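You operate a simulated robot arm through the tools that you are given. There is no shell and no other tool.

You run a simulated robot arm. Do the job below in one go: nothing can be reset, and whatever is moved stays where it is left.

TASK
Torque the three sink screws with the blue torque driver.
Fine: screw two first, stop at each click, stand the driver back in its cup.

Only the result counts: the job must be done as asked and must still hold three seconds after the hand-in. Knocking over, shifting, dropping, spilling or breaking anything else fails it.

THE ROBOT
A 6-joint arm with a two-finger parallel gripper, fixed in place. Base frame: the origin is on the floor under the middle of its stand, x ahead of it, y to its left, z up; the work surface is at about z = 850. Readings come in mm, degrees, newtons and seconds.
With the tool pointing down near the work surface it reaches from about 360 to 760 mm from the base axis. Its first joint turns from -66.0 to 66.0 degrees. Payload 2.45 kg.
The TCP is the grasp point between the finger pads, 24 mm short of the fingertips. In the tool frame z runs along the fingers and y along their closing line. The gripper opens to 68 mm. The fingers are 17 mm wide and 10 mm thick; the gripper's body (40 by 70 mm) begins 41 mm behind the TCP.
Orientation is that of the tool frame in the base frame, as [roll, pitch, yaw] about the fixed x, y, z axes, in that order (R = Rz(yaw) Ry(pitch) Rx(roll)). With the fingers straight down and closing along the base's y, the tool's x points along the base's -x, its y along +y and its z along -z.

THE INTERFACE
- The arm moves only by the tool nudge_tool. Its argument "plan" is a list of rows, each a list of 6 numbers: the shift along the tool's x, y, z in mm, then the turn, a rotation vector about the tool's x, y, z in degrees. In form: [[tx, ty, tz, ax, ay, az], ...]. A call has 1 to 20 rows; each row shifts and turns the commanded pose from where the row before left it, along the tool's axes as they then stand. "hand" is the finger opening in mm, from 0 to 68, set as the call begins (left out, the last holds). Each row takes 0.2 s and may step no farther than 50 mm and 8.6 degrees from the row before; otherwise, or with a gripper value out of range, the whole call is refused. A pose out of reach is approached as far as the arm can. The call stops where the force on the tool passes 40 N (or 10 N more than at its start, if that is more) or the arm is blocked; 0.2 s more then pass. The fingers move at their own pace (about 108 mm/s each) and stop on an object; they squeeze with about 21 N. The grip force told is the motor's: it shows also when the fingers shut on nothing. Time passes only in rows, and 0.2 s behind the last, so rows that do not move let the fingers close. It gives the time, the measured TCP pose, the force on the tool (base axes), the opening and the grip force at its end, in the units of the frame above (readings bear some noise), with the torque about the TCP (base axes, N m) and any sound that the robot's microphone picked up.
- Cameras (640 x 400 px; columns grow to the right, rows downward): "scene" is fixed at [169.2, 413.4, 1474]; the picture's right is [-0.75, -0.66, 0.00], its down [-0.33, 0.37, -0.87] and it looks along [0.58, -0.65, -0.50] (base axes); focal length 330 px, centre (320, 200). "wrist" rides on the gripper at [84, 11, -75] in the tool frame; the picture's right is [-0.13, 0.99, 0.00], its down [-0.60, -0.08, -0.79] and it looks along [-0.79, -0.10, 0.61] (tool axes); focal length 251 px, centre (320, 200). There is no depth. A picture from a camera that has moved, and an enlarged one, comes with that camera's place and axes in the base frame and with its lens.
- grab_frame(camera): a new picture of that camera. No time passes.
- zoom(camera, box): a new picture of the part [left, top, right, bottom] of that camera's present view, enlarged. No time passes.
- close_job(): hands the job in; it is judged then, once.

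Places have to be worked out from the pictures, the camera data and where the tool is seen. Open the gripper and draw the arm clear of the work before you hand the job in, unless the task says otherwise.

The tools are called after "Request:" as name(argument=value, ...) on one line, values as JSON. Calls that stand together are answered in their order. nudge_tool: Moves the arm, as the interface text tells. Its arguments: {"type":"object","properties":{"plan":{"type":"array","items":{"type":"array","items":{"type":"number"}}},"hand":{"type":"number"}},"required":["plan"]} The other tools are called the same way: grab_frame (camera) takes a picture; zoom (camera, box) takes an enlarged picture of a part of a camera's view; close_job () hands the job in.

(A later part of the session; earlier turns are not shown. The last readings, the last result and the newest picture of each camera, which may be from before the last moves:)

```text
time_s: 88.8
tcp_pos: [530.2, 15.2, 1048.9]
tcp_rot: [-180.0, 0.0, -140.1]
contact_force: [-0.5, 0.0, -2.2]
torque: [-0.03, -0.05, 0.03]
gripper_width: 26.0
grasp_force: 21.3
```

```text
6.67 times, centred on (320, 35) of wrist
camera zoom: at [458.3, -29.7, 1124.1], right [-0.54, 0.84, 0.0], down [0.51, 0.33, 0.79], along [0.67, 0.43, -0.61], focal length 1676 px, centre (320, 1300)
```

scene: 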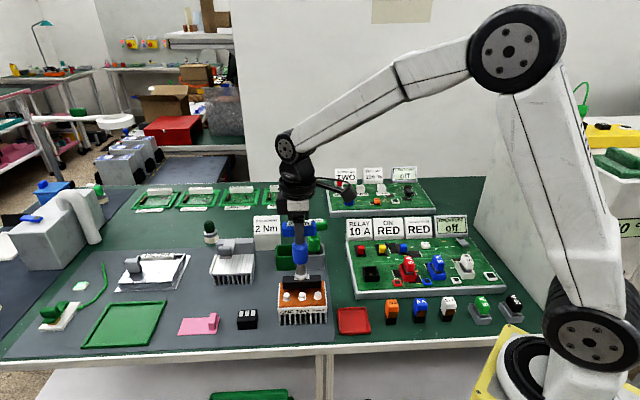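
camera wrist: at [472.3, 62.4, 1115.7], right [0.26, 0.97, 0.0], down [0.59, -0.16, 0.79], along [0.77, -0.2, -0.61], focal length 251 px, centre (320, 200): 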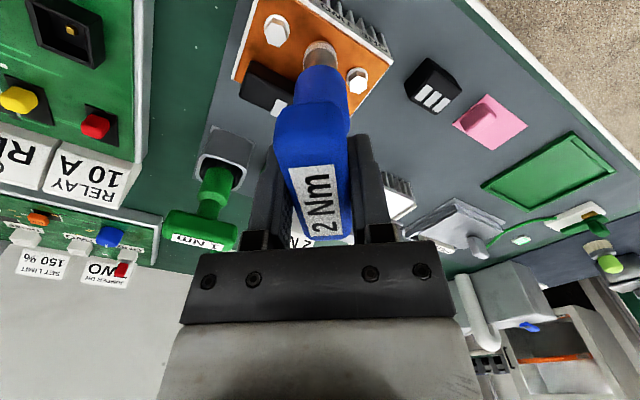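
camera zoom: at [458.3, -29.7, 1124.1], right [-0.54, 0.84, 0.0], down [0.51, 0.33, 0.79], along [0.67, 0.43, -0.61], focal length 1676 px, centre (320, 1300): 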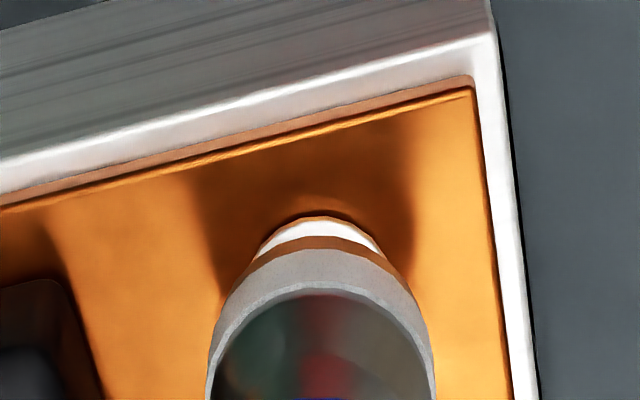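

Centred in both views. Lowering over the head in 1 mm rows.

Request:
nudge_tool(plan=[[0, 0, 1, 0, 0, 0], [0, 0, 1, 0, 0, 0], [0, 0, 0, 0, 0, 0]])

Request:
zoom(camera="scene", box=[292, 265, 332, 305])

Request:
zoom(camera="wrist", box=[290, 5, 350, 65])

```text
time_s: 89.6
tcp_pos: [528.8, 15.0, 1047.8]
tcp_rot: [180.0, 0.1, -140.1]
contact_force: [-0.2, -0.3, -1.9]
torque: [0.02, 0.01, 0.0]
gripper_width: 26.1
grasp_force: 20.8
```

```text
10.00 times, centred on (312, 285) of scene
camera zoom: at [169.2, 413.4, 1474.0], right [-0.75, -0.66, 0.0], down [-0.33, 0.37, -0.87], along [0.58, -0.65, -0.5], focal length 3300 px, centre (400, -650)
```

zoom: 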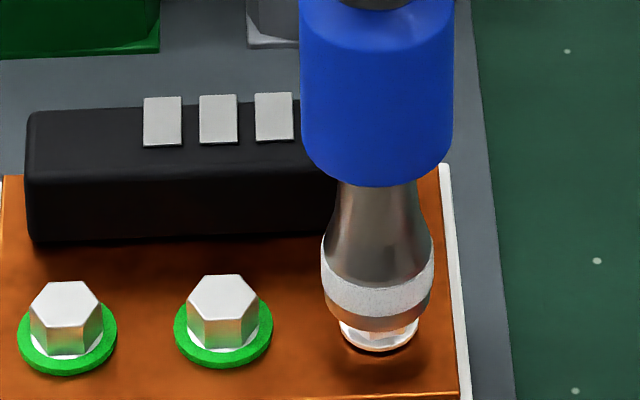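

```text
6.67 times, centred on (320, 35) of wrist
camera zoom: at [457.8, -29.8, 1122.3], right [-0.54, 0.84, 0.0], down [0.51, 0.33, 0.79], along [0.67, 0.43, -0.61], focal length 1676 px, centre (320, 1300)
```

zoom: 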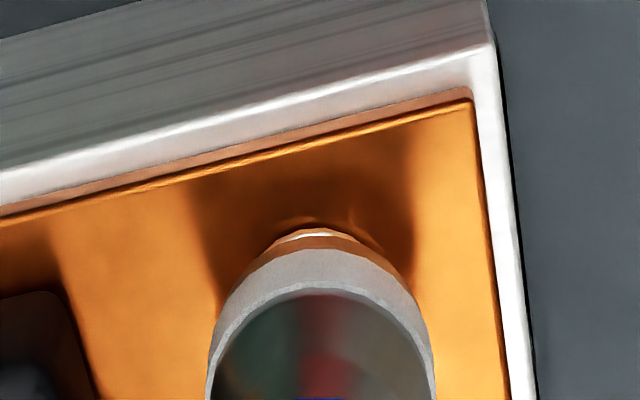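

Still centred and force-free. Continuing down 2 mm.

Request:
nudge_tool(plan=[[0, -0.3, 1, 0, 0, 0], [0, 0, 1, 0, 0, 0], [0, 0, 0, 0, 0, 0]])

Request:
zoom(camera="scene", box=[292, 265, 332, 305])

Request:
zoom(camera="wrist", box=[290, 5, 350, 65])

```text
time_s: 90.4
tcp_pos: [528.2, 14.6, 1044.7]
tcp_rot: [179.9, 0.0, -140.1]
contact_force: [-0.2, -0.2, -2.4]
torque: [-0.01, 0.01, -0.01]
gripper_width: 25.9
grasp_force: 21.4
```

```text
10.00 times, centred on (312, 285) of scene
camera zoom: at [169.2, 413.4, 1474.0], right [-0.75, -0.66, 0.0], down [-0.33, 0.37, -0.87], along [0.58, -0.65, -0.5], focal length 3300 px, centre (400, -650)
```

zoom: 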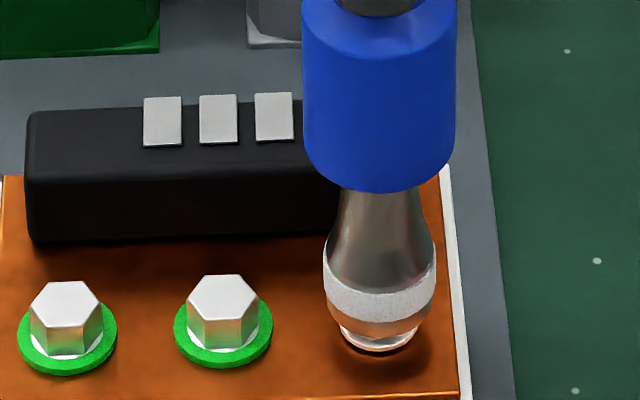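

```text
6.67 times, centred on (320, 35) of wrist
camera zoom: at [457.6, -30.4, 1120.2], right [-0.54, 0.84, 0.0], down [0.51, 0.33, 0.79], along [0.67, 0.43, -0.61], focal length 1676 px, centre (320, 1300)
```

zoom: 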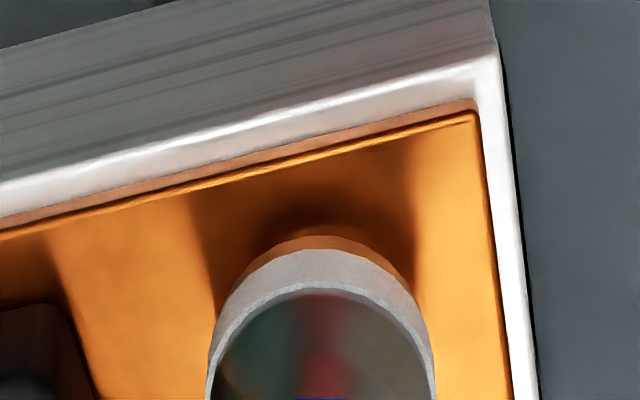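

The scene view shows about 0.5 mm toward +tool x. Correcting and continuing down.

Request:
nudge_tool(plan=[[-0.5, 0, 1, 0, 0, 0], [0, 0, 1, 0, 0, 0], [0, 0, 0, 0, 0, 0]])

Request:
nudge_tool(plan=[[0, 0, 1, 0, 0, 0], [0, 0, 0, 0, 0, 0]])

Request:
zoom(camera="scene", box=[292, 265, 332, 305])

Request:
zoom(camera="wrist", box=[290, 5, 350, 65])

```text
time_s: 91.2
tcp_pos: [530.7, 14.5, 1042.4]
tcp_rot: [180.0, 0.1, -140.1]
contact_force: [0.6, -1.3, -2.3]
torque: [-0.03, 0.06, -0.01]
gripper_width: 26.0
grasp_force: 20.9
```

```text
time_s: 91.8
tcp_pos: [529.7, 14.7, 1041.6]
tcp_rot: [-180.0, 0.1, -140.2]
contact_force: [0.3, 0.5, -2.5]
torque: [0.0, 0.02, 0.0]
gripper_width: 25.9
grasp_force: 21.0
```

```text
10.00 times, centred on (312, 285) of scene
camera zoom: at [169.2, 413.4, 1474.0], right [-0.75, -0.66, 0.0], down [-0.33, 0.37, -0.87], along [0.58, -0.65, -0.5], focal length 3300 px, centre (400, -650)
```

zoom: 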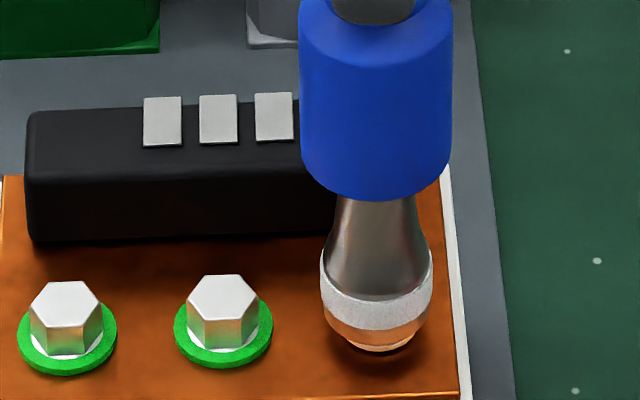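

```text
6.67 times, centred on (320, 35) of wrist
camera zoom: at [458.1, -29.9, 1117.9], right [-0.54, 0.84, 0.0], down [0.51, 0.33, 0.79], along [0.67, 0.43, -0.61], focal length 1676 px, centre (320, 1300)
```

zoom: 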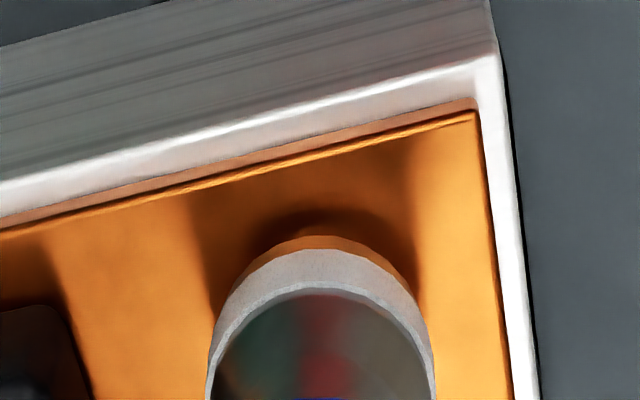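

Well centred, about 3 mm from seating. Lowering in 0.8 mm steps.

Request:
nudge_tool(plan=[[0, 0, 0.8, 0, 0, 0], [0, 0, 0.6, 0, 0, 0], [0, 0, 0, 0, 0, 0]])

Request:
nudge_tool(plan=[[0, 0, 0.8, 0, 0, 0], [0, 0, 0, 0, 0, 0]])

Request:
nudge_tool(plan=[[0, 0, 0.6, 0, 0, 0], [0, 0, 0, 0, 0, 0]])

Request:
zoom(camera="scene", box=[292, 265, 332, 305])

```text
time_s: 92.6
tcp_pos: [529.2, 13.6, 1040.1]
tcp_rot: [-180.0, -0.1, -140.0]
contact_force: [-0.1, -0.5, -2.1]
torque: [-0.01, 0.02, 0.02]
gripper_width: 25.7
grasp_force: 21.0
```

```text
time_s: 93.2
tcp_pos: [529.9, 13.8, 1039.7]
tcp_rot: [-180.0, 0.0, -140.0]
contact_force: [-0.4, 0.2, -0.1]
torque: [0.05, 0.01, 0.02]
gripper_width: 25.6
grasp_force: 21.3
```

```text
time_s: 93.8
tcp_pos: [529.7, 14.4, 1038.8]
tcp_rot: [-180.0, 0.0, -140.2]
contact_force: [-0.2, -1.8, 3.0]
torque: [-0.19, -0.06, 0.01]
gripper_width: 26.0
grasp_force: 21.1
```

```text
10.00 times, centred on (312, 285) of scene
camera zoom: at [169.2, 413.3, 1474.0], right [-0.75, -0.66, 0.0], down [-0.33, 0.37, -0.87], along [0.58, -0.65, -0.5], focal length 3300 px, centre (400, -650)
```

zoom: 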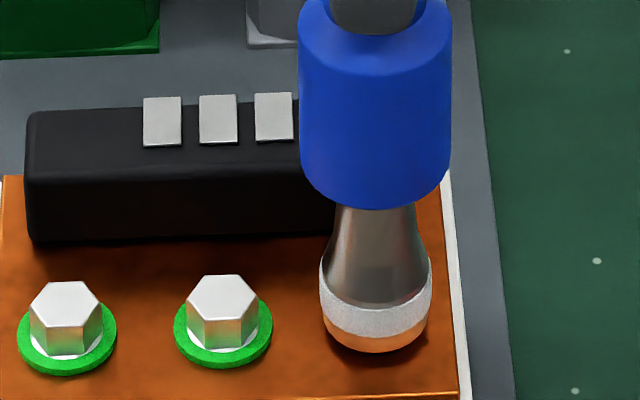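

Seated on screw three with about 5 N of preload. Turning clockwise in checked steps.

Request:
nudge_tool(plan=[[0, 0, 0, 0, 0, 2], [0, 0, 0, 0, 0, 2], [0, 0, 0, 0, 0, 0]])

Request:
nudge_tool(plan=[[0, 0, 0, 0, 0, 2], [0, 0, 0, 0, 0, 2], [0, 0, 0, 0, 0, 0]])

Request:
nudge_tool(plan=[[0, 0, 0, 0, 0, 2], [0, 0, 0, 0, 0, 2], [0, 0, 0, 0, 0, 0]])

Request:
nudge_tool(plan=[[0, 0, 0, 0, 0, 2], [0, 0, 0, 0, 0, 2], [0, 0, 0, 0, 0, 0]])

```text
time_s: 94.6
tcp_pos: [530.2, 14.3, 1039.5]
tcp_rot: [180.0, 0.0, -144.1]
contact_force: [2.1, 0.3, 1.6]
torque: [0.06, -0.16, 0.03]
gripper_width: 26.0
grasp_force: 21.1
```

```text
time_s: 95.4
tcp_pos: [528.5, 15.2, 1039.1]
tcp_rot: [180.0, 0.0, -148.1]
contact_force: [-1.0, 2.8, 6.8]
torque: [0.32, 0.11, 0.0]
gripper_width: 25.9
grasp_force: 20.8
```

```text
time_s: 96.2
tcp_pos: [528.8, 14.2, 1038.8]
tcp_rot: [-179.9, 0.1, -152.0]
contact_force: [-0.7, 2.0, 9.1]
torque: [0.23, 0.11, 0.01]
gripper_width: 25.8
grasp_force: 21.2
```

```text
time_s: 97.0
tcp_pos: [529.4, 13.4, 1038.6]
tcp_rot: [179.9, 0.0, -156.1]
contact_force: [-4.8, 1.8, 17.9]
torque: [0.14, 0.5, -0.01]
gripper_width: 26.2
grasp_force: 21.2
```

Preload rose to about 20 N with side load toward -x. Easing off 0.5 mm with a 0.3 mm shift, then continuing.

Request:
nudge_tool(plan=[[0.3, 0.2, -0.5, 0, 0, 0], [0, 0, 0, 0, 0, 2], [0, 0, 0, 0, 0, 2], [0, 0, 0, 0, 0, 0]])

Request:
nudge_tool(plan=[[0, 0, 0, 0, 0, 2], [0, 0, 0, 0, 0, 2], [0, 0, 0, 0, 0, 0]])

Request:
nudge_tool(plan=[[0, 0, 0, 0, 0, 2], [0, 0, 0, 0, 0, 2], [0, 0, 0, 0, 0, 0]])

Request:
zoom(camera="scene", box=[292, 265, 332, 305])

```text
time_s: 98.0
tcp_pos: [528.5, 15.1, 1038.8]
tcp_rot: [-180.0, -0.2, -160.1]
contact_force: [0.7, -0.2, 2.2]
torque: [-0.06, -0.13, -0.02]
gripper_width: 25.7
grasp_force: 20.5
```

```text
time_s: 98.8
tcp_pos: [528.5, 16.7, 1039.5]
tcp_rot: [-180.0, 0.0, -164.1]
contact_force: [0.5, 0.3, -2.1]
torque: [-0.01, 0.03, -0.02]
gripper_width: 25.9
grasp_force: 21.1
```

```text
time_s: 99.6
tcp_pos: [528.9, 13.9, 1038.1]
tcp_rot: [-180.0, 0.0, -168.2]
contact_force: [1.3, -0.6, -1.4]
torque: [-0.02, 0.03, 0.01]
gripper_width: 26.3
grasp_force: 21.1
```

```text
10.00 times, centred on (312, 285) of scene
camera zoom: at [169.2, 413.4, 1474.0], right [-0.75, -0.66, 0.0], down [-0.33, 0.37, -0.87], along [0.58, -0.65, -0.5], focal length 3300 px, centre (400, -650)
```

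zoom: 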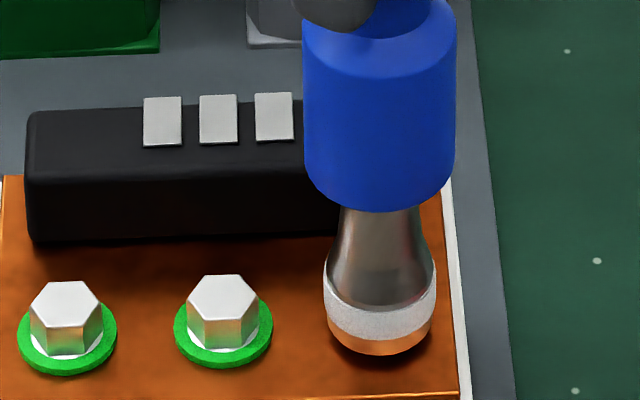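

Light contact again and 0.6 mm off in the scene view. Re-centring with a light preload and continuing.

Request:
nudge_tool(plan=[[-0.4, 0.25, 0.4, 0, 0, 2], [0, 0, 0, 0, 0, 2], [0, 0, 0, 0, 0, 0]])

Request:
nudge_tool(plan=[[0, 0, 0.2, 0, 0, 2], [0, 0, 0, 0, 0, 2], [0, 0, 0, 0, 0, 0]])

Request:
nudge_tool(plan=[[0, 0, 0, 0, 0, 2], [0, 0, 0, 0, 0, 2], [0, 0, 0, 0, 0, 0]])

Request:
nudge_tool(plan=[[0, 0, 0, 0, 0, 2], [0, 0, 0, 0, 0, 2], [0, 0, 0, 0, 0, 0]])

```text
time_s: 100.4
tcp_pos: [530.7, 13.9, 1038.7]
tcp_rot: [179.9, 0.1, -172.1]
contact_force: [-0.7, 1.8, 3.7]
torque: [0.21, 0.08, 0.01]
gripper_width: 26.0
grasp_force: 20.9
```

```text
time_s: 101.2
tcp_pos: [530.4, 14.5, 1038.5]
tcp_rot: [179.9, 0.1, -176.1]
contact_force: [-1.8, 2.0, 10.2]
torque: [0.23, 0.19, -0.02]
gripper_width: 25.7
grasp_force: 20.9
```

```text
time_s: 102.0
tcp_pos: [529.5, 14.1, 1039.8]
tcp_rot: [179.9, 0.1, 179.9]
contact_force: [2.7, -1.1, 8.3]
torque: [-0.18, -0.43, -0.02]
gripper_width: 25.8
grasp_force: 20.8
```

```text
time_s: 102.8
tcp_pos: [527.3, 15.3, 1038.9]
tcp_rot: [-180.0, -0.1, 175.9]
contact_force: [2.3, 0.9, 5.7]
torque: [0.08, -0.22, 0.03]
gripper_width: 25.9
grasp_force: 21.0
```

44° turned, preload good. Continuing clockwise.

Request:
nudge_tool(plan=[[-0.2, 0, 0, 0, 0, 2], [0, 0, 0, 0, 0, 2], [0, 0, 0, 0, 0, 0]])

Request:
nudge_tool(plan=[[0, 0, 0, 0, 0, 2], [0, 0, 0, 0, 0, 2], [0, 0, 0, 0, 0, 0]])

Request:
nudge_tool(plan=[[0, 0, 0, 0, 0, 2], [0, 0, 0, 0, 0, 2], [0, 0, 0, 0, 0, 0]])

Request:
zoom(camera="scene", box=[292, 265, 332, 305])

Request:
zoom(camera="wrist", box=[280, 10, 360, 80])

```text
time_s: 103.6
tcp_pos: [529.5, 14.2, 1038.7]
tcp_rot: [-180.0, -0.1, 171.9]
contact_force: [-2.2, 2.1, 6.9]
torque: [0.23, 0.32, 0.02]
gripper_width: 25.8
grasp_force: 20.8
```

```text
time_s: 104.4
tcp_pos: [529.5, 14.2, 1038.4]
tcp_rot: [-180.0, 0.0, 167.9]
contact_force: [0.0, 0.5, -1.3]
torque: [-0.03, 0.0, 0.0]
gripper_width: 25.9
grasp_force: 21.3
```

```text
time_s: 105.2
tcp_pos: [529.0, 15.4, 1038.1]
tcp_rot: [180.0, 0.1, 163.7]
contact_force: [-0.2, 1.3, -0.8]
torque: [0.0, 0.04, 0.02]
gripper_width: 25.9
grasp_force: 21.3
```

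```text
10.00 times, centred on (312, 285) of scene
camera zoom: at [169.2, 413.4, 1474.0], right [-0.75, -0.66, 0.0], down [-0.33, 0.37, -0.87], along [0.58, -0.65, -0.5], focal length 3300 px, centre (400, -650)
```

zoom: 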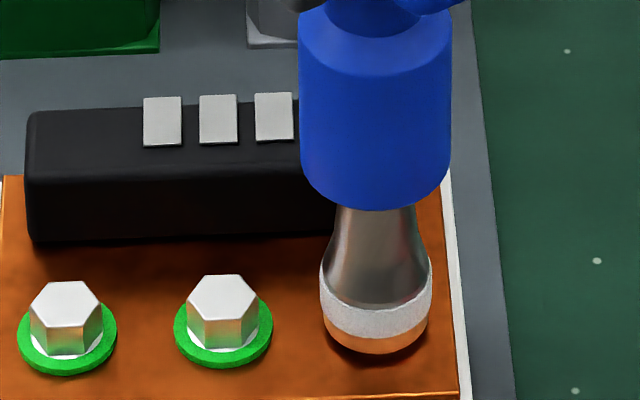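

```text
5.71 times, centred on (320, 45) of wrist
camera zoom: at [452.3, 49.5, 1114.4], right [0.4, 0.92, 0.0], down [0.56, -0.24, 0.79], along [0.73, -0.32, -0.61], focal length 1437 px, centre (320, 1086)
```

zoom: 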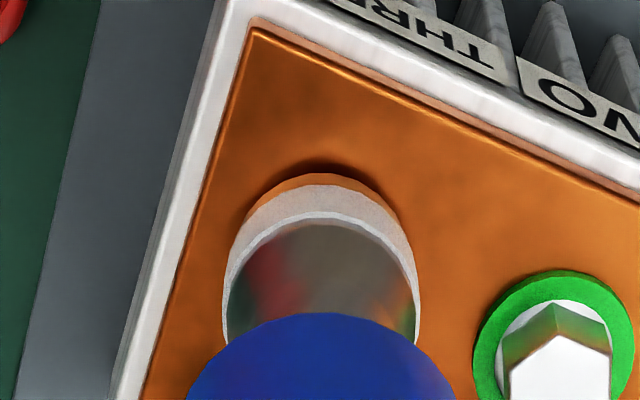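

56° turned, centred, preload light. Adding 0.4 mm and continuing with smaller steps as the torque onset nears.

Request:
nudge_tool(plan=[[0, 0, 0.4, 0, 0, 2], [0, 0, 0, 0, 0, 2], [0, 0, 0, 0, 0, 0]])

Request:
nudge_tool(plan=[[0, 0, 0.2, 0, 0, 2], [0, 0, 0, 0, 0, 2], [0, 0, 0, 0, 0, 0]])

Request:
nudge_tool(plan=[[0, 0, 0, 0, 0, 2], [0, 0, 0, 0, 0, 2], [0, 0, 0, 0, 0, 0]])

```text
time_s: 106.0
tcp_pos: [528.8, 14.1, 1039.4]
tcp_rot: [180.0, 0.1, 159.9]
contact_force: [-0.1, 1.2, 5.4]
torque: [0.04, -0.01, 0.0]
gripper_width: 25.9
grasp_force: 21.0
```

```text
time_s: 106.8
tcp_pos: [531.3, 14.0, 1038.9]
tcp_rot: [-179.9, 0.1, 156.0]
contact_force: [-1.3, -0.8, 11.8]
torque: [-0.05, 0.17, -0.01]
gripper_width: 26.1
grasp_force: 20.4
```

```text
time_s: 107.6
tcp_pos: [530.5, 14.7, 1038.4]
tcp_rot: [-179.9, 0.0, 151.9]
contact_force: [0.9, -1.7, 14.3]
torque: [-0.16, -0.09, 0.0]
gripper_width: 26.0
grasp_force: 20.7
```

At yaw 152°, no torque yet. Going to 2° per call now, easing the preload slightly.

Request:
nudge_tool(plan=[[0, 0, -0.2, 0, 0, 2], [0, 0, 0, 0, 0, 0]])

Request:
nudge_tool(plan=[[0, 0, 0, 0, 0, 2], [0, 0, 0, 0, 0, 0]])

Request:
nudge_tool(plan=[[0, 0, 0, 0, 0, 2], [0, 0, 0, 0, 0, 0]])

```text
time_s: 108.2
tcp_pos: [530.0, 14.6, 1037.3]
tcp_rot: [179.9, 0.1, 149.9]
contact_force: [2.9, -0.2, 13.1]
torque: [-0.01, -0.26, -0.02]
gripper_width: 26.0
grasp_force: 21.4
```

```text
time_s: 108.8
tcp_pos: [530.3, 15.7, 1038.4]
tcp_rot: [-180.0, 0.0, 147.9]
contact_force: [2.2, -1.1, 10.9]
torque: [-0.12, -0.27, 0.02]
gripper_width: 26.0
grasp_force: 21.6
```

```text
time_s: 109.4
tcp_pos: [530.3, 14.8, 1038.9]
tcp_rot: [179.9, -0.1, 146.0]
contact_force: [2.2, -0.2, 12.3]
torque: [0.01, -0.25, 0.04]
gripper_width: 25.7
grasp_force: 20.8
```

Torque is perhaps starting at 0.04 N·m. Continuing in 2° steps.

Request:
nudge_tool(plan=[[0, 0, 0, 0, 0, 2], [0, 0, 0, 0, 0, 0]])

Request:
nudge_tool(plan=[[0, 0, 0, 0, 0, 2], [0, 0, 0, 0, 0, 0]])

Request:
zoom(camera="scene", box=[292, 265, 332, 305])

```text
time_s: 110.0
tcp_pos: [529.8, 14.6, 1037.1]
tcp_rot: [180.0, 0.0, 143.9]
contact_force: [1.9, -0.5, 10.8]
torque: [-0.12, -0.24, 0.03]
gripper_width: 25.9
grasp_force: 20.4
```

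```text
time_s: 110.6
tcp_pos: [528.8, 14.8, 1038.6]
tcp_rot: [-180.0, 0.0, 141.9]
contact_force: [3.2, -2.9, 7.0]
torque: [-0.32, -0.24, 0.11]
gripper_width: 26.1
grasp_force: 20.8
```

```text
10.00 times, centred on (312, 285) of scene
camera zoom: at [169.1, 413.3, 1474.0], right [-0.75, -0.66, 0.0], down [-0.33, 0.37, -0.87], along [0.58, -0.65, -0.5], focal length 3300 px, centre (400, -650)
```

zoom: 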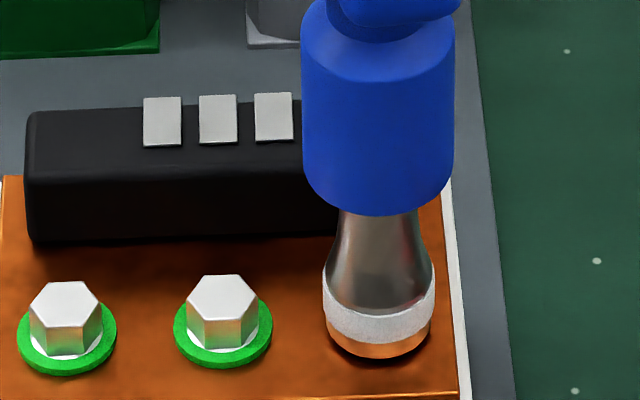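

Torque reads 0.11 N·m and screw three has no ring yet. Small single steps with a look each time from here.

Request:
nudge_tool(plan=[[0, 0, 0, 0, 0, 2], [0, 0, 0, 0, 0, 0]])

Request:
nudge_tool(plan=[[0, 0, 0, 0, 0, 2], [0, 0, 0, 0, 0, 0]])

Request:
zoom(camera="scene", box=[292, 265, 332, 305])

```text
time_s: 111.2
tcp_pos: [530.2, 14.9, 1037.9]
tcp_rot: [-180.0, -0.1, 139.9]
contact_force: [-1.1, 0.4, 9.0]
torque: [0.1, 0.13, 0.14]
gripper_width: 25.9
grasp_force: 20.9
```

```text
time_s: 111.8
tcp_pos: [529.0, 15.9, 1038.7]
tcp_rot: [-180.0, -0.1, 137.9]
contact_force: [-2.8, 0.6, 8.6]
torque: [0.1, 0.3, 0.19]
gripper_width: 25.8
grasp_force: 21.1
```

```text
10.00 times, centred on (312, 285) of scene
camera zoom: at [169.0, 413.4, 1474.0], right [-0.75, -0.66, 0.0], down [-0.33, 0.37, -0.87], along [0.58, -0.65, -0.5], focal length 3300 px, centre (400, -650)
```

zoom: 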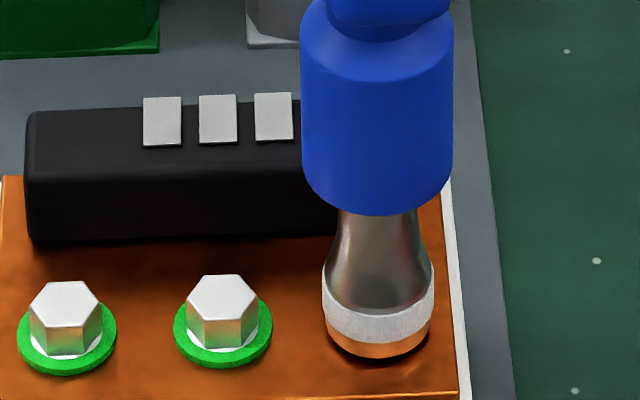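

Torque 0.19 N·m, no release yet. Going 1.5° and looking.

Request:
nudge_tool(plan=[[0, 0, 0, 0, 0, 1.5], [0, 0, 0, 0, 0, 0]])

Request:
zoom(camera="scene", box=[292, 265, 332, 305])

```text
time_s: 112.4
tcp_pos: [529.4, 15.9, 1037.3]
tcp_rot: [-180.0, 0.0, 136.4]
contact_force: [-3.0, -0.5, 6.9]
torque: [-0.08, 0.35, 0.22]
gripper_width: 26.0
grasp_force: 20.6
```

```text
10.00 times, centred on (312, 285) of scene
camera zoom: at [169.0, 413.3, 1474.0], right [-0.75, -0.66, 0.0], down [-0.33, 0.37, -0.87], along [0.58, -0.65, -0.5], focal length 3300 px, centre (400, -650)
```

zoom: 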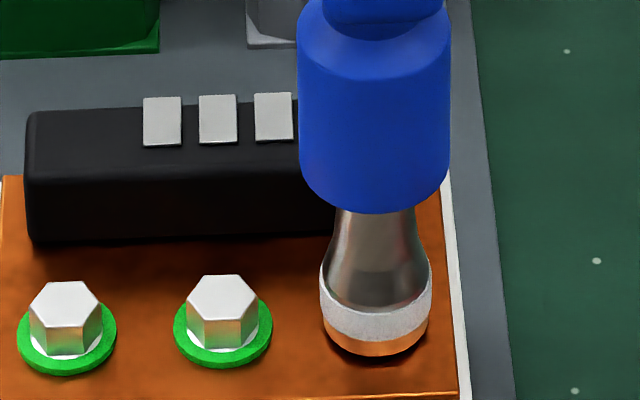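

Torque 0.22 N·m, still no ring. Going 1.2° more.

Request:
nudge_tool(plan=[[0, 0, 0, 0, 0, 1.2], [0, 0, 0, 0, 0, 0]])

Request:
zoom(camera="scene", box=[292, 265, 332, 305])

```text
time_s: 113.0
tcp_pos: [529.8, 16.0, 1039.2]
tcp_rot: [-180.0, 0.0, 135.2]
contact_force: [-0.5, 0.5, -2.3]
torque: [0.0, 0.02, 0.15]
gripper_width: 26.0
grasp_force: 21.0
```

```text
10.00 times, centred on (312, 285) of scene
camera zoom: at [169.2, 413.4, 1474.0], right [-0.75, -0.66, 0.0], down [-0.33, 0.37, -0.87], along [0.58, -0.65, -0.5], focal length 3300 px, centre (400, -650)
```

zoom: 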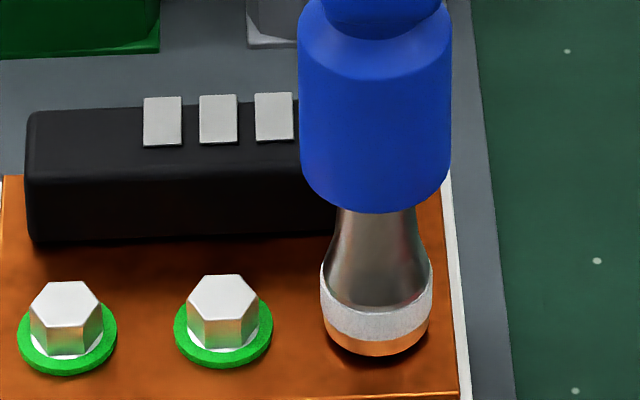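

The arm crept up and preload went to zero (torque 0.15), with no ring yet. Restoring 0.4 mm of preload before turning.

Request:
nudge_tool(plan=[[0, 0, 0.4, 0, 0, 0], [0, 0, 0, 0, 0, 0]])

Request:
zoom(camera="scene", box=[292, 265, 332, 305])

```text
time_s: 113.6
tcp_pos: [530.6, 16.2, 1038.0]
tcp_rot: [180.0, 0.0, 135.2]
contact_force: [0.7, 0.0, -1.8]
torque: [0.01, -0.02, 0.21]
gripper_width: 25.8
grasp_force: 21.4
```

```text
10.00 times, centred on (312, 285) of scene
camera zoom: at [169.2, 413.4, 1474.0], right [-0.75, -0.66, 0.0], down [-0.33, 0.37, -0.87], along [0.58, -0.65, -0.5], focal length 3300 px, centre (400, -650)
```

zoom: 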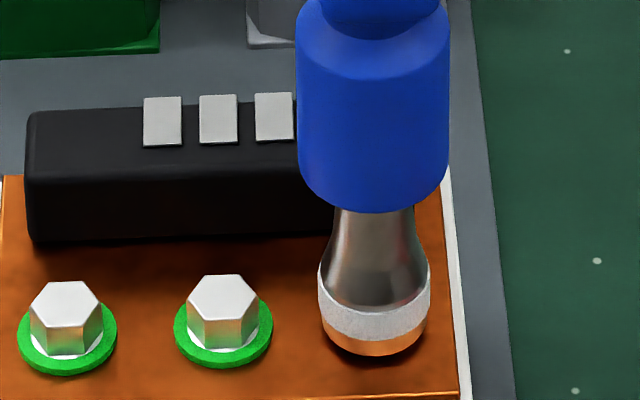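

Torque 0.21 N·m. Adding a touch more preload and 1° clockwise.

Request:
nudge_tool(plan=[[0, -0.3, 0.3, 0, 0, 1], [0, 0, 0, 0, 0, 0]])

Request:
zoom(camera="scene", box=[292, 265, 332, 305])

```text
time_s: 114.2
tcp_pos: [529.7, 14.9, 1038.3]
tcp_rot: [-180.0, 0.1, 134.2]
contact_force: [-0.9, 1.3, 2.3]
torque: [0.18, 0.08, 0.2]
gripper_width: 25.9
grasp_force: 20.9
```

```text
10.00 times, centred on (312, 285) of scene
camera zoom: at [169.1, 413.4, 1474.0], right [-0.75, -0.66, 0.0], down [-0.33, 0.37, -0.87], along [0.58, -0.65, -0.5], focal length 3300 px, centre (400, -650)
```

zoom: 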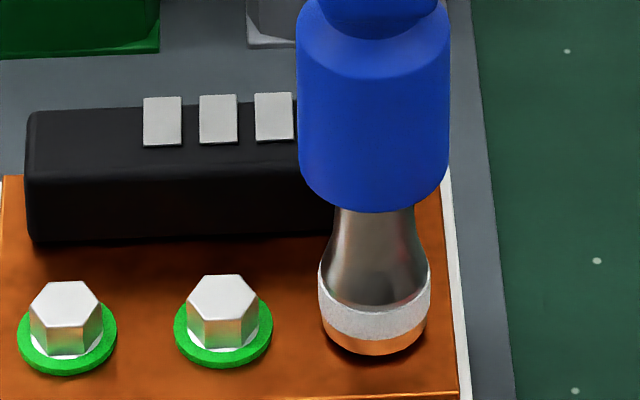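

Torque 0.20 N·m with about 4 N of preload and no ring. Another 1°.

Request:
nudge_tool(plan=[[0, 0, 0, 0, 0, 1], [0, 0, 0, 0, 0, 0]])

Request:
zoom(camera="scene", box=[292, 265, 332, 305])

```text
time_s: 114.8
tcp_pos: [529.3, 15.3, 1037.4]
tcp_rot: [179.9, 0.1, 133.1]
contact_force: [0.8, 2.1, 6.9]
torque: [0.19, -0.11, 0.01]
gripper_width: 26.1
grasp_force: 20.8
```

```text
10.00 times, centred on (312, 285) of scene
camera zoom: at [169.1, 413.4, 1474.0], right [-0.75, -0.66, 0.0], down [-0.33, 0.37, -0.87], along [0.58, -0.65, -0.5], focal length 3300 px, centre (400, -650)
```

zoom: 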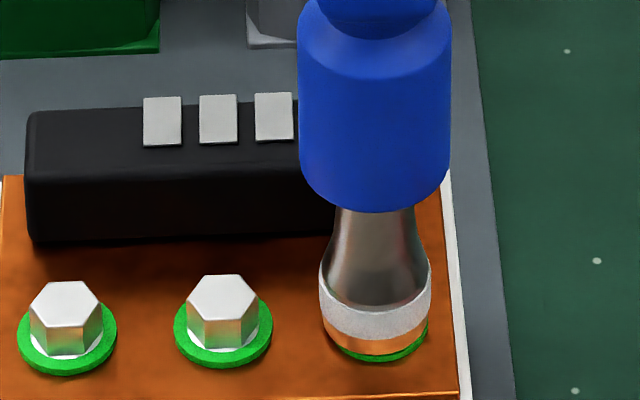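

Torque released and the green ring appeared on screw three, so all three are done. I'm lifting straight up clear of the sink.

Request:
nudge_tool(plan=[[0, 0, -2, 0, 0, 0], [0, 0, -4, 0, 0, 0], [0, 0, -6, 0, 0, 0], [0, 0, -8, 0, 0, 0], [0, 0, -10, 0, 0, 0], [0, 0, -10, 0, 0, 0], [0, 0, -10, 0, 0, 0], [0, 0, -10, 0, 0, 0], [0, 0, 0, 0, 0, 0]])

Request:
zoom(camera="scene", box=[255, 190, 345, 320])

Request:
zoom(camera="scene", box=[276, 270, 332, 308])

```text
time_s: 116.8
tcp_pos: [530.2, 13.4, 1096.7]
tcp_rot: [180.0, -0.1, 133.2]
contact_force: [0.0, 0.6, -1.8]
torque: [0.02, 0.01, -0.02]
gripper_width: 25.9
grasp_force: 21.1
```

```text
3.08 times, centred on (300, 255) of scene
camera zoom: at [169.2, 413.4, 1474.0], right [-0.75, -0.66, 0.0], down [-0.33, 0.37, -0.87], along [0.58, -0.65, -0.5], focal length 1016 px, centre (382, 31)
```

zoom: 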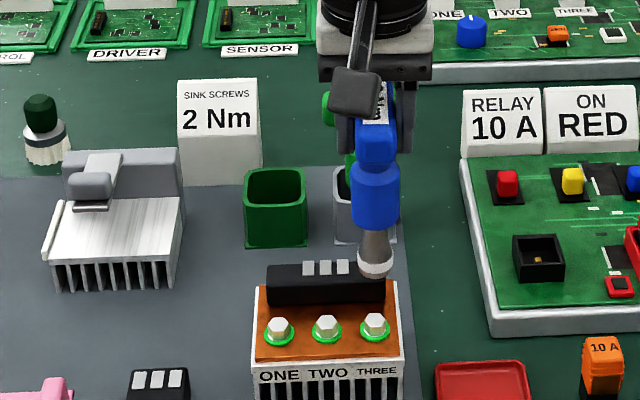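

```text
10.53 times, centred on (304, 289) of scene
camera zoom: at [169.2, 413.4, 1474.0], right [-0.75, -0.66, 0.0], down [-0.33, 0.37, -0.87], along [0.58, -0.65, -0.5], focal length 3474 px, centre (488, -737)
```

zoom: 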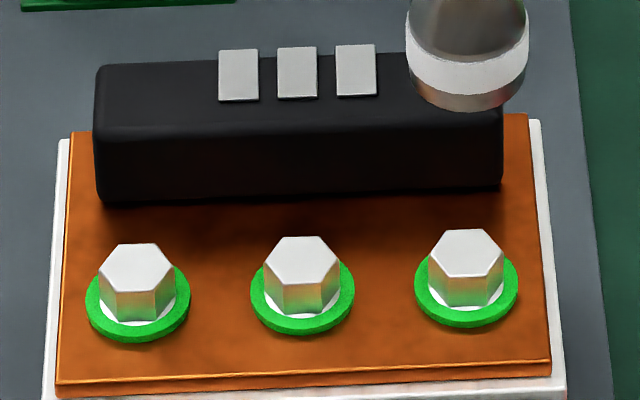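

All three screws carry green rings. I'll raise a bit more so the tip clears the green driver, turn back to the cup yaw (-135.4°), then carry the driver toward its cup.

Request:
nudge_tool(plan=[[0, 0, -10, 0, 0, 0], [0, 0, -15, 0, 0, 0], [0, 0, -10, 0, 0, 0], [0, 0, 0, 0, 0, -7.6], [0, 0, 0, 0, 0, -7.6], [0, 0, 0, 0, 0, -7.6], [0, 0, 0, 0, 0, -7.6], [0, 0, 0, 0, 0, -7.6], [0, 0, 0, 0, 0, -7.6], [0, 0, 0, 0, 0, -7.6], [0, 0, 0, 0, 0, -7.6], [0, 0, 0, 0, 0, -7.6], [0, 0, 0, 0, 0, -7.6], [0, 0, 0, 0, 0, -7.6], [0, 0, 0, 0, 0, -7.9], [0, 0, 0, 0, 0, 0]])

Request:
nudge_tool(plan=[[-4.5, -10.2, 0, 0, 0, 0], [-9.1, -20.5, 0, 0, 0, 0], [-9.1, -20.5, 0, 0, 0, 0], [-9.1, -20.5, 0, 0, 0, 0], [-9.1, -20.5, 0, 0, 0, 0], [-9.1, -20.5, 0, 0, 0, 0], [-9.1, -20.5, 0, 0, 0, 0], [-9.1, -20.5, 0, 0, 0, 0], [-9.1, -20.5, 0, 0, 0, 0], [-4.5, -10.1, 0, 0, 0, 0], [0, 0, 0, 0, 0, 0]])

Request:
grab_frame(camera="wrist")

Request:
zoom(camera="scene", box=[240, 150, 340, 275])

```text
time_s: 120.2
tcp_pos: [527.8, 15.0, 1133.3]
tcp_rot: [-180.0, 0.0, -135.2]
contact_force: [0.2, 0.5, -1.5]
torque: [0.0, 0.01, 0.01]
gripper_width: 25.9
grasp_force: 20.4
```

```text
time_s: 122.6
tcp_pos: [717.0, -57.6, 1132.4]
tcp_rot: [179.9, 0.0, -135.2]
contact_force: [-0.1, -0.6, -1.9]
torque: [0.0, 0.0, 0.03]
gripper_width: 25.8
grasp_force: 21.0
```

```text
taken
camera wrist: at [649.7, -108.7, 1209.1], right [-0.61, 0.8, 0.0], down [0.49, 0.37, 0.79], along [0.63, 0.48, -0.61], focal length 251 px, centre (320, 200)
```

wrist: 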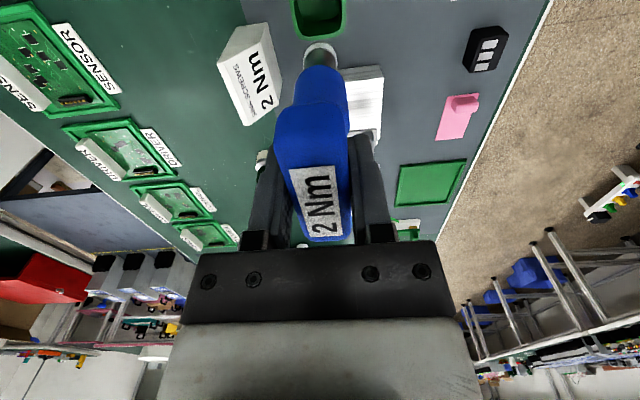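

```text
3.20 times, centred on (290, 212) of scene
camera zoom: at [169.3, 413.3, 1474.0], right [-0.75, -0.66, 0.0], down [-0.33, 0.37, -0.87], along [0.58, -0.65, -0.5], focal length 1056 px, centre (416, 160)
```

zoom: 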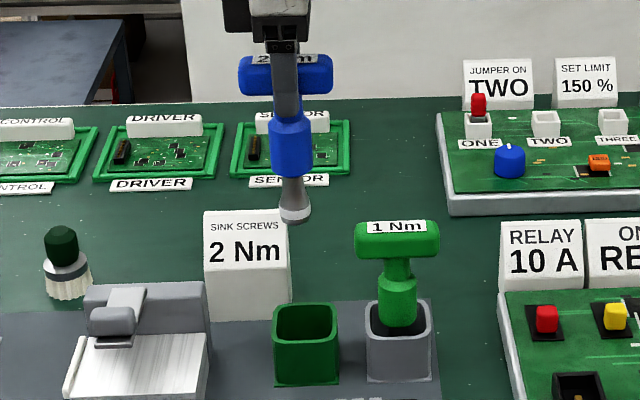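

Back above the cup, with the driver vertical. I'll correct about 1.6 mm in y and lower to just above the cup's rim for a check.

Request:
nudge_tool(plan=[[0.9, -1.35, 0, 0, 0, 0], [0, 0, 20, 0, 0, 0], [0, 0, 20, 0, 0, 0], [0, 0, 20, 0, 0, 0], [0, 0, 15, 0, 0, 0], [0, 0, 8, 0, 0, 0], [0, 0, 0, 0, 0, 0]])

Request:
zoom(camera="scene", box=[255, 200, 325, 275])

Request:
zoom(camera="wrist", box=[260, 0, 380, 100])

```text
time_s: 124.2
tcp_pos: [715.2, -59.8, 1050.9]
tcp_rot: [-180.0, -0.1, -135.3]
contact_force: [0.3, 0.3, -1.9]
torque: [0.03, 0.02, 0.01]
gripper_width: 25.8
grasp_force: 20.5
```

```text
5.33 times, centred on (290, 238) of scene
camera zoom: at [169.2, 413.3, 1474.0], right [-0.75, -0.66, 0.0], down [-0.33, 0.37, -0.87], along [0.58, -0.65, -0.5], focal length 1760 px, centre (480, 0)
```

zoom: 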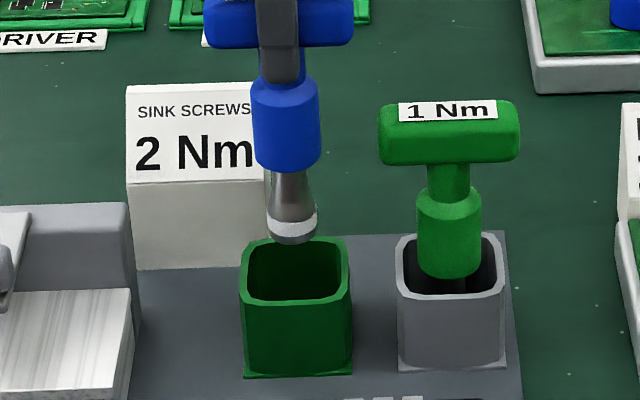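

```text
4.00 times, centred on (320, 50) of wrist
camera zoom: at [648.5, -110.9, 1127.0], right [-0.61, 0.8, 0.0], down [0.48, 0.37, 0.79], along [0.63, 0.48, -0.61], focal length 1006 px, centre (320, 800)
```

zoom: 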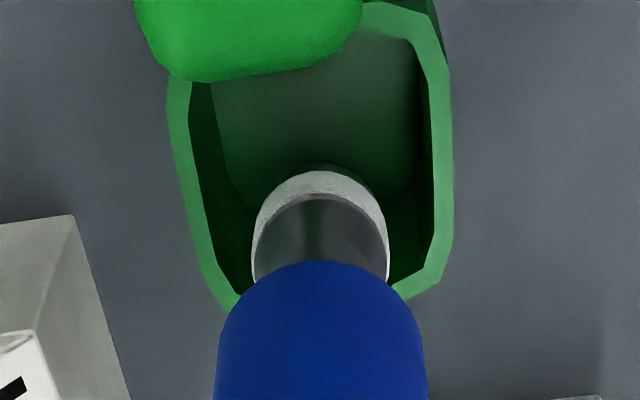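

The socket is over the middle of the cup: wrist corners give a cup centre of about (718, -58). I'll nudge 1.5 mm and lower into the cup, stopping well short of the floor.

Request:
nudge_tool(plan=[[-1.4, -0.6, 0, 0, 0, 0], [0, 0, 8, 0, 0, 0], [0, 0, 10, 0, 0, 0], [0, 0, 10, 0, 0, 0], [0, 0, 10, 0, 0, 0], [0, 0, 10, 0, 0, 0], [0, 0, 8, 0, 0, 0], [0, 0, 0, 0, 0, 0]])

Request:
zoom(camera="scene", box=[255, 200, 325, 275])

Request:
grab_frame(camera="wrist")

```text
time_s: 126.0
tcp_pos: [719.3, -61.0, 994.6]
tcp_rot: [179.9, 0.0, -135.2]
contact_force: [0.6, -0.5, -1.2]
torque: [-0.02, 0.0, 0.0]
gripper_width: 25.8
grasp_force: 20.1
```

```text
5.33 times, centred on (290, 238) of scene
camera zoom: at [169.2, 413.3, 1474.0], right [-0.75, -0.66, 0.0], down [-0.33, 0.37, -0.87], along [0.58, -0.65, -0.5], focal length 1760 px, centre (480, 0)
```

zoom: 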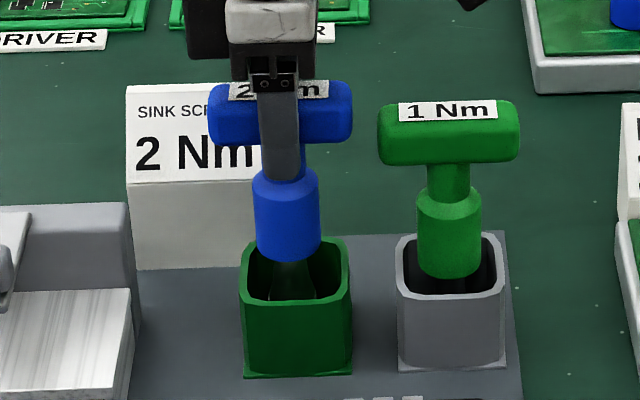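

```text
taken
camera wrist: at [651.9, -110.5, 1070.5], right [-0.61, 0.8, 0.0], down [0.48, 0.37, 0.79], along [0.63, 0.48, -0.61], focal length 251 px, centre (320, 200)
```

wrist: 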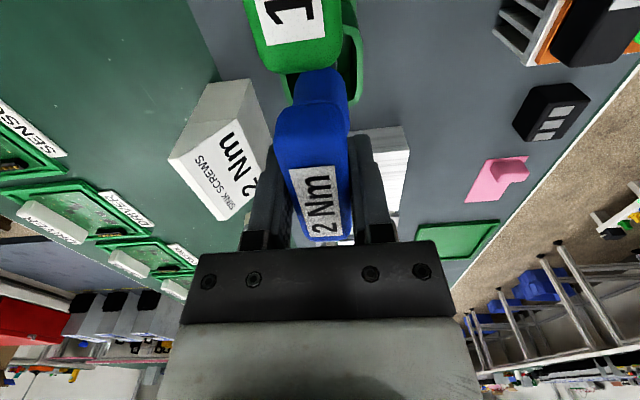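

The driver is inside the cup with the green driver clear. I'll correct 2 mm toward its original spot and lower in small steps until the base touches the cup floor.

Request:
nudge_tool(plan=[[1.2, 1.4, 0, 0, 0, 0], [0, 0, 3, 0, 0, 0], [0, 0, 3, 0, 0, 0], [0, 0, 3, 0, 0, 0], [0, 0, 0, 0, 0, 0]])

Request:
nudge_tool(plan=[[0, 0, 1, 0, 0, 0], [0, 0, 1, 0, 0, 0], [0, 0, 0, 0, 0, 0]])

Request:
zoom(camera="scene", box=[255, 200, 325, 275])

```text
time_s: 127.2
tcp_pos: [716.5, -58.9, 985.3]
tcp_rot: [-180.0, -0.1, -135.3]
contact_force: [-0.1, 0.2, -1.6]
torque: [-0.01, 0.02, 0.0]
gripper_width: 25.7
grasp_force: 21.5
```

```text
time_s: 128.0
tcp_pos: [715.1, -58.7, 981.9]
tcp_rot: [-179.9, 0.0, -135.3]
contact_force: [0.1, -0.1, -1.9]
torque: [-0.01, 0.03, 0.01]
gripper_width: 25.9
grasp_force: 21.1
```

```text
5.33 times, centred on (290, 238) of scene
camera zoom: at [169.2, 413.3, 1474.0], right [-0.75, -0.66, 0.0], down [-0.33, 0.37, -0.87], along [0.58, -0.65, -0.5], focal length 1760 px, centre (480, 0)
```

zoom: 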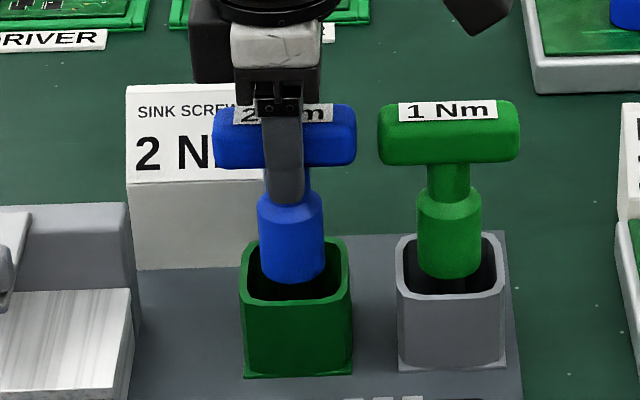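

The bar is at its original height in the picture, but the weight is still on the gripper. Lowering in half-millimetre steps until the floor takes the load.

Request:
nudge_tool(plan=[[0, 0, 0.5, 0, 0, 0], [0, 0, 0, 0, 0, 0]])

Request:
nudge_tool(plan=[[0, 0, 0.5, 0, 0, 0], [0, 0, 0, 0, 0, 0]])

Request:
nudge_tool(plan=[[0, 0, 0.5, 0, 0, 0], [0, 0, 0, 0, 0, 0]])

```text
time_s: 128.6
tcp_pos: [715.1, -59.9, 982.8]
tcp_rot: [180.0, 0.0, -135.3]
contact_force: [0.3, 0.6, -1.9]
torque: [-0.04, -0.02, 0.0]
gripper_width: 25.9
grasp_force: 20.7
```

```text
time_s: 129.2
tcp_pos: [715.9, -60.2, 982.3]
tcp_rot: [-180.0, -0.1, -135.3]
contact_force: [0.3, 0.0, -2.6]
torque: [-0.03, -0.02, -0.02]
gripper_width: 25.7
grasp_force: 21.4
```

```text
time_s: 129.8
tcp_pos: [717.5, -59.8, 981.9]
tcp_rot: [180.0, 0.1, -135.5]
contact_force: [0.4, 0.2, -3.3]
torque: [0.02, -0.02, 0.02]
gripper_width: 26.0
grasp_force: 20.4
```

No floor contact yet. Continuing down in half-millimetre steps.

Request:
nudge_tool(plan=[[0, 0, 0.6, 0, 0, 0], [0, 0, 0, 0, 0, 0]])

Request:
nudge_tool(plan=[[0, 0, 0.6, 0, 0, 0], [0, 0, 0, 0, 0, 0]])

Request:
nudge_tool(plan=[[0, 0, 0.6, 0, 0, 0], [0, 0, 0, 0, 0, 0]])

Request:
zoom(camera="scene", box=[255, 200, 325, 275])

Request:
zoom(camera="wrist", box=[230, 60, 410, 260])

```text
time_s: 130.4
tcp_pos: [717.6, -59.0, 980.7]
tcp_rot: [180.0, 0.0, -135.2]
contact_force: [-0.5, -1.1, -1.7]
torque: [-0.01, 0.03, -0.01]
gripper_width: 25.8
grasp_force: 21.2
```

```text
time_s: 131.0
tcp_pos: [717.3, -60.3, 980.7]
tcp_rot: [-179.9, 0.1, -135.3]
contact_force: [-0.1, -1.0, 2.5]
torque: [-0.19, 0.13, 0.03]
gripper_width: 25.6
grasp_force: 21.0
```

```text
time_s: 131.6
tcp_pos: [717.8, -58.4, 980.4]
tcp_rot: [-179.9, 0.1, -135.3]
contact_force: [-2.4, -0.9, 12.1]
torque: [-0.17, 0.58, -0.02]
gripper_width: 26.0
grasp_force: 21.2
```

```text
5.33 times, centred on (290, 238) of scene
camera zoom: at [168.8, 413.4, 1474.1], right [-0.75, -0.66, 0.0], down [-0.33, 0.37, -0.87], along [0.58, -0.65, -0.5], focal length 1760 px, centre (480, 0)
```

zoom: 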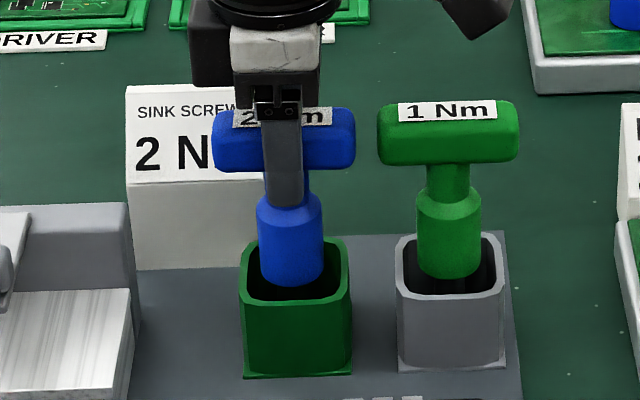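

```text
2.00 times, centred on (320, 160) of wrist
camera zoom: at [649.5, -110.0, 1056.1], right [-0.61, 0.8, 0.0], down [0.48, 0.37, 0.79], along [0.63, 0.48, -0.61], focal length 503 px, centre (320, 280)
```

zoom: 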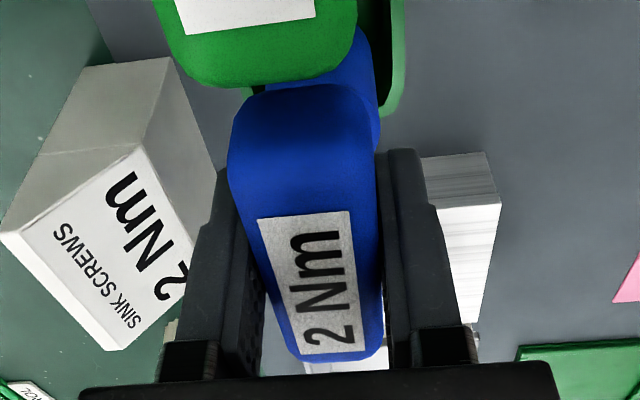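

The base is on the cup floor (14 N). I'll ease off 0.5 mm to leave a light contact, then open the fingers a little and check it stands.

Request:
nudge_tool(plan=[[0, 0, -0.5, 0, 0, 0], [0, 0, 0, 0, 0, 0], [0, 0, 0, 0, 0, 0]])

```text
time_s: 132.4
tcp_pos: [717.2, -59.8, 980.5]
tcp_rot: [-179.9, 0.1, -135.4]
contact_force: [2.6, 1.3, 6.9]
torque: [0.09, -0.27, -0.03]
gripper_width: 26.0
grasp_force: 21.2
```

Still about 9 N on the floor. Easing a little more, then opening gently to 40 mm.

Request:
nudge_tool(plan=[[0, 0, -0.3, 0, 0, 0], [0, 0, 0, 0, 0, 0]])

Request:
nudge_tool(plan=[[0, 0, 0, 0, 0, 0], [0, 0, 0, 0, 0, 0], [0, 0, 0, 0, 0, 0]], hand=36)

Request:
zoom(camera="scene", box=[255, 200, 325, 275])

Request:
zoom(camera="wrist", box=[230, 60, 410, 260])

```text
time_s: 133.0
tcp_pos: [717.1, -60.3, 980.5]
tcp_rot: [-179.9, 0.0, -135.3]
contact_force: [3.3, 2.1, 7.4]
torque: [0.18, -0.33, 0.0]
gripper_width: 25.6
grasp_force: 21.1
```

```text
time_s: 133.8
tcp_pos: [715.4, -59.9, 980.3]
tcp_rot: [180.0, -0.1, -135.2]
contact_force: [0.6, 0.2, -0.1]
torque: [0.01, 0.0, 0.01]
gripper_width: 36.1
grasp_force: 0.2
```

```text
5.33 times, centred on (290, 238) of scene
camera zoom: at [169.2, 413.4, 1474.0], right [-0.75, -0.66, 0.0], down [-0.33, 0.37, -0.87], along [0.58, -0.65, -0.5], focal length 1760 px, centre (480, 0)
```

zoom: 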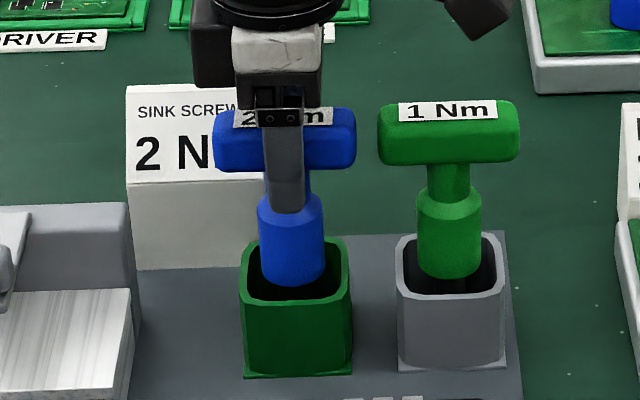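

```text
2.00 times, centred on (320, 160) of wrist
camera zoom: at [649.0, -110.4, 1055.8], right [-0.61, 0.8, 0.0], down [0.48, 0.37, 0.79], along [0.63, 0.48, -0.61], focal length 503 px, centre (320, 280)
```

zoom: 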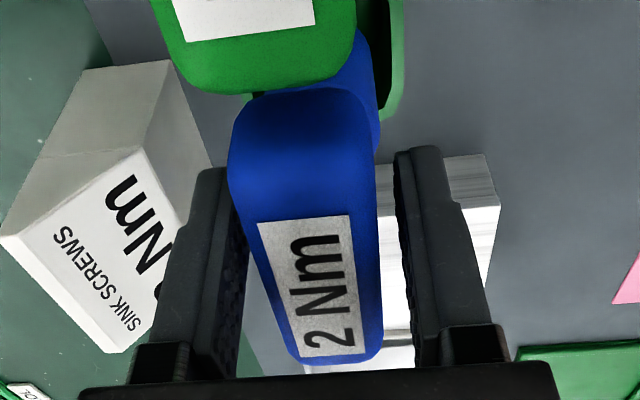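

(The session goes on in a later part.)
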